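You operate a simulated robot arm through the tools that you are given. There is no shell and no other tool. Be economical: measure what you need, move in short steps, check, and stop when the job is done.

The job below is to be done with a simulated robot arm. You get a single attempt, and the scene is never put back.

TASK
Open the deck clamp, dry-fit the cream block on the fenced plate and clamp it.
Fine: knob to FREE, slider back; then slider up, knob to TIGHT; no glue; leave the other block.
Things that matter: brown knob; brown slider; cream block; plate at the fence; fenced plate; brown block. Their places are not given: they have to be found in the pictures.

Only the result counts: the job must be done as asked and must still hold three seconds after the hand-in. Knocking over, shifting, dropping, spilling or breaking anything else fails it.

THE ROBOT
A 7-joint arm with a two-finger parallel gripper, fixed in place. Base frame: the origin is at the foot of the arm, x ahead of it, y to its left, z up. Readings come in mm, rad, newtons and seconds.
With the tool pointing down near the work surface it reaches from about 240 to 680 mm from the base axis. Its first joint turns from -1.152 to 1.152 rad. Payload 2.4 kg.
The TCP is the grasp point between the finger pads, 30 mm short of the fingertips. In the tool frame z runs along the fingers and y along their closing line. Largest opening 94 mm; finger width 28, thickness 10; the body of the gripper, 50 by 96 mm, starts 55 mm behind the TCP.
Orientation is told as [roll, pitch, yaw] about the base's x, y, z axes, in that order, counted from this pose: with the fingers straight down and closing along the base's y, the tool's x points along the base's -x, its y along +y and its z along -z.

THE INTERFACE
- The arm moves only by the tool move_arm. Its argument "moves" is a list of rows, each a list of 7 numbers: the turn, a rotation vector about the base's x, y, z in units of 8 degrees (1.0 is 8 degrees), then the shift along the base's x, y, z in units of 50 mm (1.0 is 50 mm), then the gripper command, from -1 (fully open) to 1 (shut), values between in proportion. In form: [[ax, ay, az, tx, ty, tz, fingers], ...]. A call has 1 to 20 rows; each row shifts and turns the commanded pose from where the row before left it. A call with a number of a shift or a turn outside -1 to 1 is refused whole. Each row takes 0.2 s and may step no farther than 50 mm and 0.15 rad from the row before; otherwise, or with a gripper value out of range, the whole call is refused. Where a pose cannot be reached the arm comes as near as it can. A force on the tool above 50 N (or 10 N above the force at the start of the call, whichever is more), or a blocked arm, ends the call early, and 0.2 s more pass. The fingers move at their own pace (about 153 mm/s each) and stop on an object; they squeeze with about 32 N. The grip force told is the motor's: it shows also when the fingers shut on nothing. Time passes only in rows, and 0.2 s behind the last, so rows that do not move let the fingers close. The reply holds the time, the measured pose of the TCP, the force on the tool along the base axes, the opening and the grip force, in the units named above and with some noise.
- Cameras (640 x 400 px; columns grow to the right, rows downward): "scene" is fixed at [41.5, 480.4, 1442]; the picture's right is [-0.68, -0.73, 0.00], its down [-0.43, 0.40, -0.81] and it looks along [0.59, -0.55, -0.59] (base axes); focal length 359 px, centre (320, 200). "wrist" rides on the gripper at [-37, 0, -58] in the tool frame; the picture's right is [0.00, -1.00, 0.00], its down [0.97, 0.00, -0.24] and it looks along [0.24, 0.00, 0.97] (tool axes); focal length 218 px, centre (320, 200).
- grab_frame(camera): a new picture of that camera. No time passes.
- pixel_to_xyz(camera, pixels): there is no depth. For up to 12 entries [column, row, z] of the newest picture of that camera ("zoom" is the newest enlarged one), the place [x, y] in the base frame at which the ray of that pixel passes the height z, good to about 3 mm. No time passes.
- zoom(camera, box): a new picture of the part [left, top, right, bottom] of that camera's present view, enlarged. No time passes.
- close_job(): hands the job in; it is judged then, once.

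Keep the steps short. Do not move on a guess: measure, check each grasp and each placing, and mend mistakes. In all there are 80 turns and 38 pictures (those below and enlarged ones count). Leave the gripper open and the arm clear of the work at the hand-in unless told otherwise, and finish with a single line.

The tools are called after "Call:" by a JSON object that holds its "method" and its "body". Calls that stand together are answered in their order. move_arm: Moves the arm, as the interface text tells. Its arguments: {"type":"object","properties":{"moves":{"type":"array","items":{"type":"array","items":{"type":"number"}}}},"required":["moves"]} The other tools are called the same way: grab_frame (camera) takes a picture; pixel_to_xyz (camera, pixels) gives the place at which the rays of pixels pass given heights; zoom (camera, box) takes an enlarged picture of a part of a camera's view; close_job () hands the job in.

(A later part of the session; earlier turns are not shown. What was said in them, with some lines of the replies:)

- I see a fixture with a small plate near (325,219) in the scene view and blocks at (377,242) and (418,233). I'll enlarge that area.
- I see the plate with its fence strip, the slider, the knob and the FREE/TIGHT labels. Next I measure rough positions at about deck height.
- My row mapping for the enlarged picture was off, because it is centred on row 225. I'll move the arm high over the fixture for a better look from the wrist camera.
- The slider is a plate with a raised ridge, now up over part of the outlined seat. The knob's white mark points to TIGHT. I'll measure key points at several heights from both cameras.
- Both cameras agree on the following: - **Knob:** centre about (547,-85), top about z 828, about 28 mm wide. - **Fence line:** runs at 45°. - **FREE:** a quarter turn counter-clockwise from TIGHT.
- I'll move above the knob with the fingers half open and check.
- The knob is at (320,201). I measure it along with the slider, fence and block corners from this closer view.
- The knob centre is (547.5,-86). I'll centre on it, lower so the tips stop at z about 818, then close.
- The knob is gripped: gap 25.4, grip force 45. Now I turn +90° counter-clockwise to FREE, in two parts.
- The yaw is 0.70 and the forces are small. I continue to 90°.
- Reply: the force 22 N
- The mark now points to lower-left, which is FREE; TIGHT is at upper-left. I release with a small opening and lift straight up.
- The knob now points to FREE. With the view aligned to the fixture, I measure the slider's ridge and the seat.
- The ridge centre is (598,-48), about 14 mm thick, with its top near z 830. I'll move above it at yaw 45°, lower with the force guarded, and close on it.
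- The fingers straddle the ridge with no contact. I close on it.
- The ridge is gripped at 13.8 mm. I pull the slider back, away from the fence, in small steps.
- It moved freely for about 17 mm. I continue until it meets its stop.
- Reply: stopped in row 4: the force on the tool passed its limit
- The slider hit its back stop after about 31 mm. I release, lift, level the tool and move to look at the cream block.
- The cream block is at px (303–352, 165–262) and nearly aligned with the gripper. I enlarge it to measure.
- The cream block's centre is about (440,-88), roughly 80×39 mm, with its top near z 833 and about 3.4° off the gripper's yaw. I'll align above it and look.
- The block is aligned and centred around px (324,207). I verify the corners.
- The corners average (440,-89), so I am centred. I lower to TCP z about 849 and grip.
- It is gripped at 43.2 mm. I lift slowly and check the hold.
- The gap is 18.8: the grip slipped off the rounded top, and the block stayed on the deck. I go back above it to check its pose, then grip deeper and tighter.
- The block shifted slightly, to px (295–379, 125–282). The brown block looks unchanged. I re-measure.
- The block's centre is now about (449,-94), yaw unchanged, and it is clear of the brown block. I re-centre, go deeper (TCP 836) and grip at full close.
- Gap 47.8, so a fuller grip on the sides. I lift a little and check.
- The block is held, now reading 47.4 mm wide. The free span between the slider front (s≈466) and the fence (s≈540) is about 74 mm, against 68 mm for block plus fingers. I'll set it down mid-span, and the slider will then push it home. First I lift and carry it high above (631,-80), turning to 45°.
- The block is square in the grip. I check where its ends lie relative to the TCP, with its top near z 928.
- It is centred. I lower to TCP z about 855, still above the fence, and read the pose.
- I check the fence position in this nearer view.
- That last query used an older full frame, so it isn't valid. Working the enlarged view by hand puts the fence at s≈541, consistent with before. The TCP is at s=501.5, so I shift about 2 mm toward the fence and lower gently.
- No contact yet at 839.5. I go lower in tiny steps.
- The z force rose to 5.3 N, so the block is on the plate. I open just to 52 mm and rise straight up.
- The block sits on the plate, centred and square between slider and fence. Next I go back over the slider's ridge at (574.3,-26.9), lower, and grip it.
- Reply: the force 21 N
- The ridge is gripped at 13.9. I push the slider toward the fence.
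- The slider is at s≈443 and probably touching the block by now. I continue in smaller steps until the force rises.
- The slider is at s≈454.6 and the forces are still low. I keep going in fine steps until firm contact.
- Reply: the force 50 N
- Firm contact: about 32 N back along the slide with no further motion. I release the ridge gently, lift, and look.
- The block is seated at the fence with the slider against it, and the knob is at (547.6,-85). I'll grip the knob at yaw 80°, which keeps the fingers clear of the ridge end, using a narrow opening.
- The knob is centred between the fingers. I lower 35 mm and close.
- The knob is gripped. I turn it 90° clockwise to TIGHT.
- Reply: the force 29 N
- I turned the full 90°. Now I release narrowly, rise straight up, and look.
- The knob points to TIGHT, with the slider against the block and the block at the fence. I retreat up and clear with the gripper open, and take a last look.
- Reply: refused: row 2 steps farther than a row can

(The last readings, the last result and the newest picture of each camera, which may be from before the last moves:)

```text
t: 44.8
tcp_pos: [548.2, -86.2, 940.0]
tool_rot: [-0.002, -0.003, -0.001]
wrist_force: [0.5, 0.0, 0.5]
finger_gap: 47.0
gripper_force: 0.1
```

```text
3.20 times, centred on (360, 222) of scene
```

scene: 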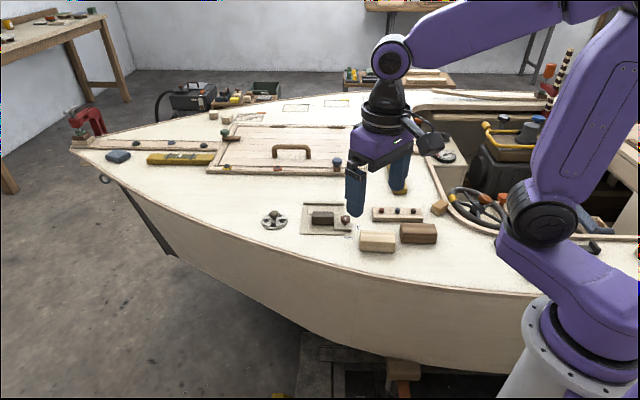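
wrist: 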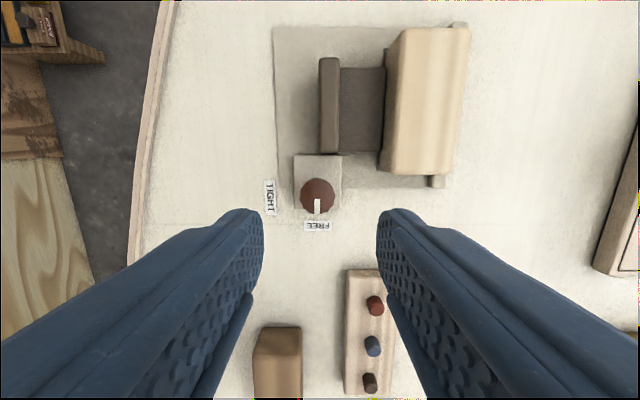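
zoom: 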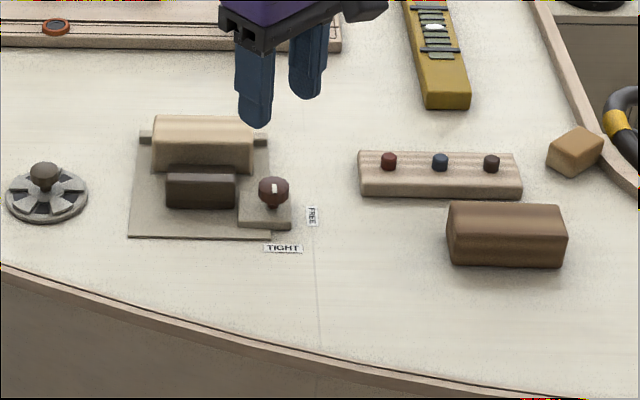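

That move was refused because one row stepped too far. The scene itself looks right, so I retreat with smaller rows.

Call:
{"method": "move_arm", "body": {"moves": [[0, 0, 0, 0, 0, 0.9, -0.5], [0, 0, 0, 0, 0, 0.9, -1], [0, 0, 0, -0.6, 0.4, 0.6, -1], [0, 0, 0, -0.6, 0.4, 0.6, -1], [0, 0, 0, -0.7, 0.5, 0, -1], [0, 0, 0, -0.7, 0.5, 0, -1], [0, 0, 0, -0.7, 0.5, 0, -1], [0, 0, 0, 0, 0, 0, -1]]}}

Call:
{"method": "zoom", "body": {"camera": "scene", "box": [260, 160, 460, 285]}}

```text
t: 46.6
tcp_pos: [384.1, 28.2, 1091.2]
tool_rot: [-0.001, -0.004, -0.002]
wrist_force: [0.6, -0.6, -0.3]
finger_gap: 93.9
gripper_force: 0.1
```

```text
3.20 times, centred on (360, 222) of scene
```

zoom: 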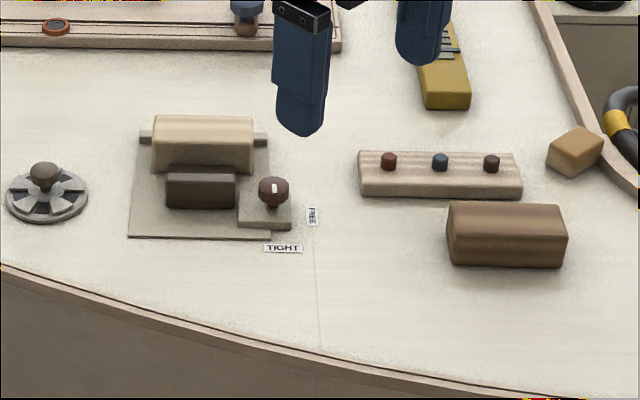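

The block is seated and clamped, the knob is at TIGHT, the brown block shows no sign of having moved, and the arm is clear with the gripper open. I hand the job in.

Call:
{"method": "close_job", "body": {}}

```text
The job is handed in.
```

The cream block is dry-fitted at the fence with the slider up against it and the knob at TIGHT; it slipped once on the first lift and shifted about 1 cm on the deck, and the brown block was left where it was.
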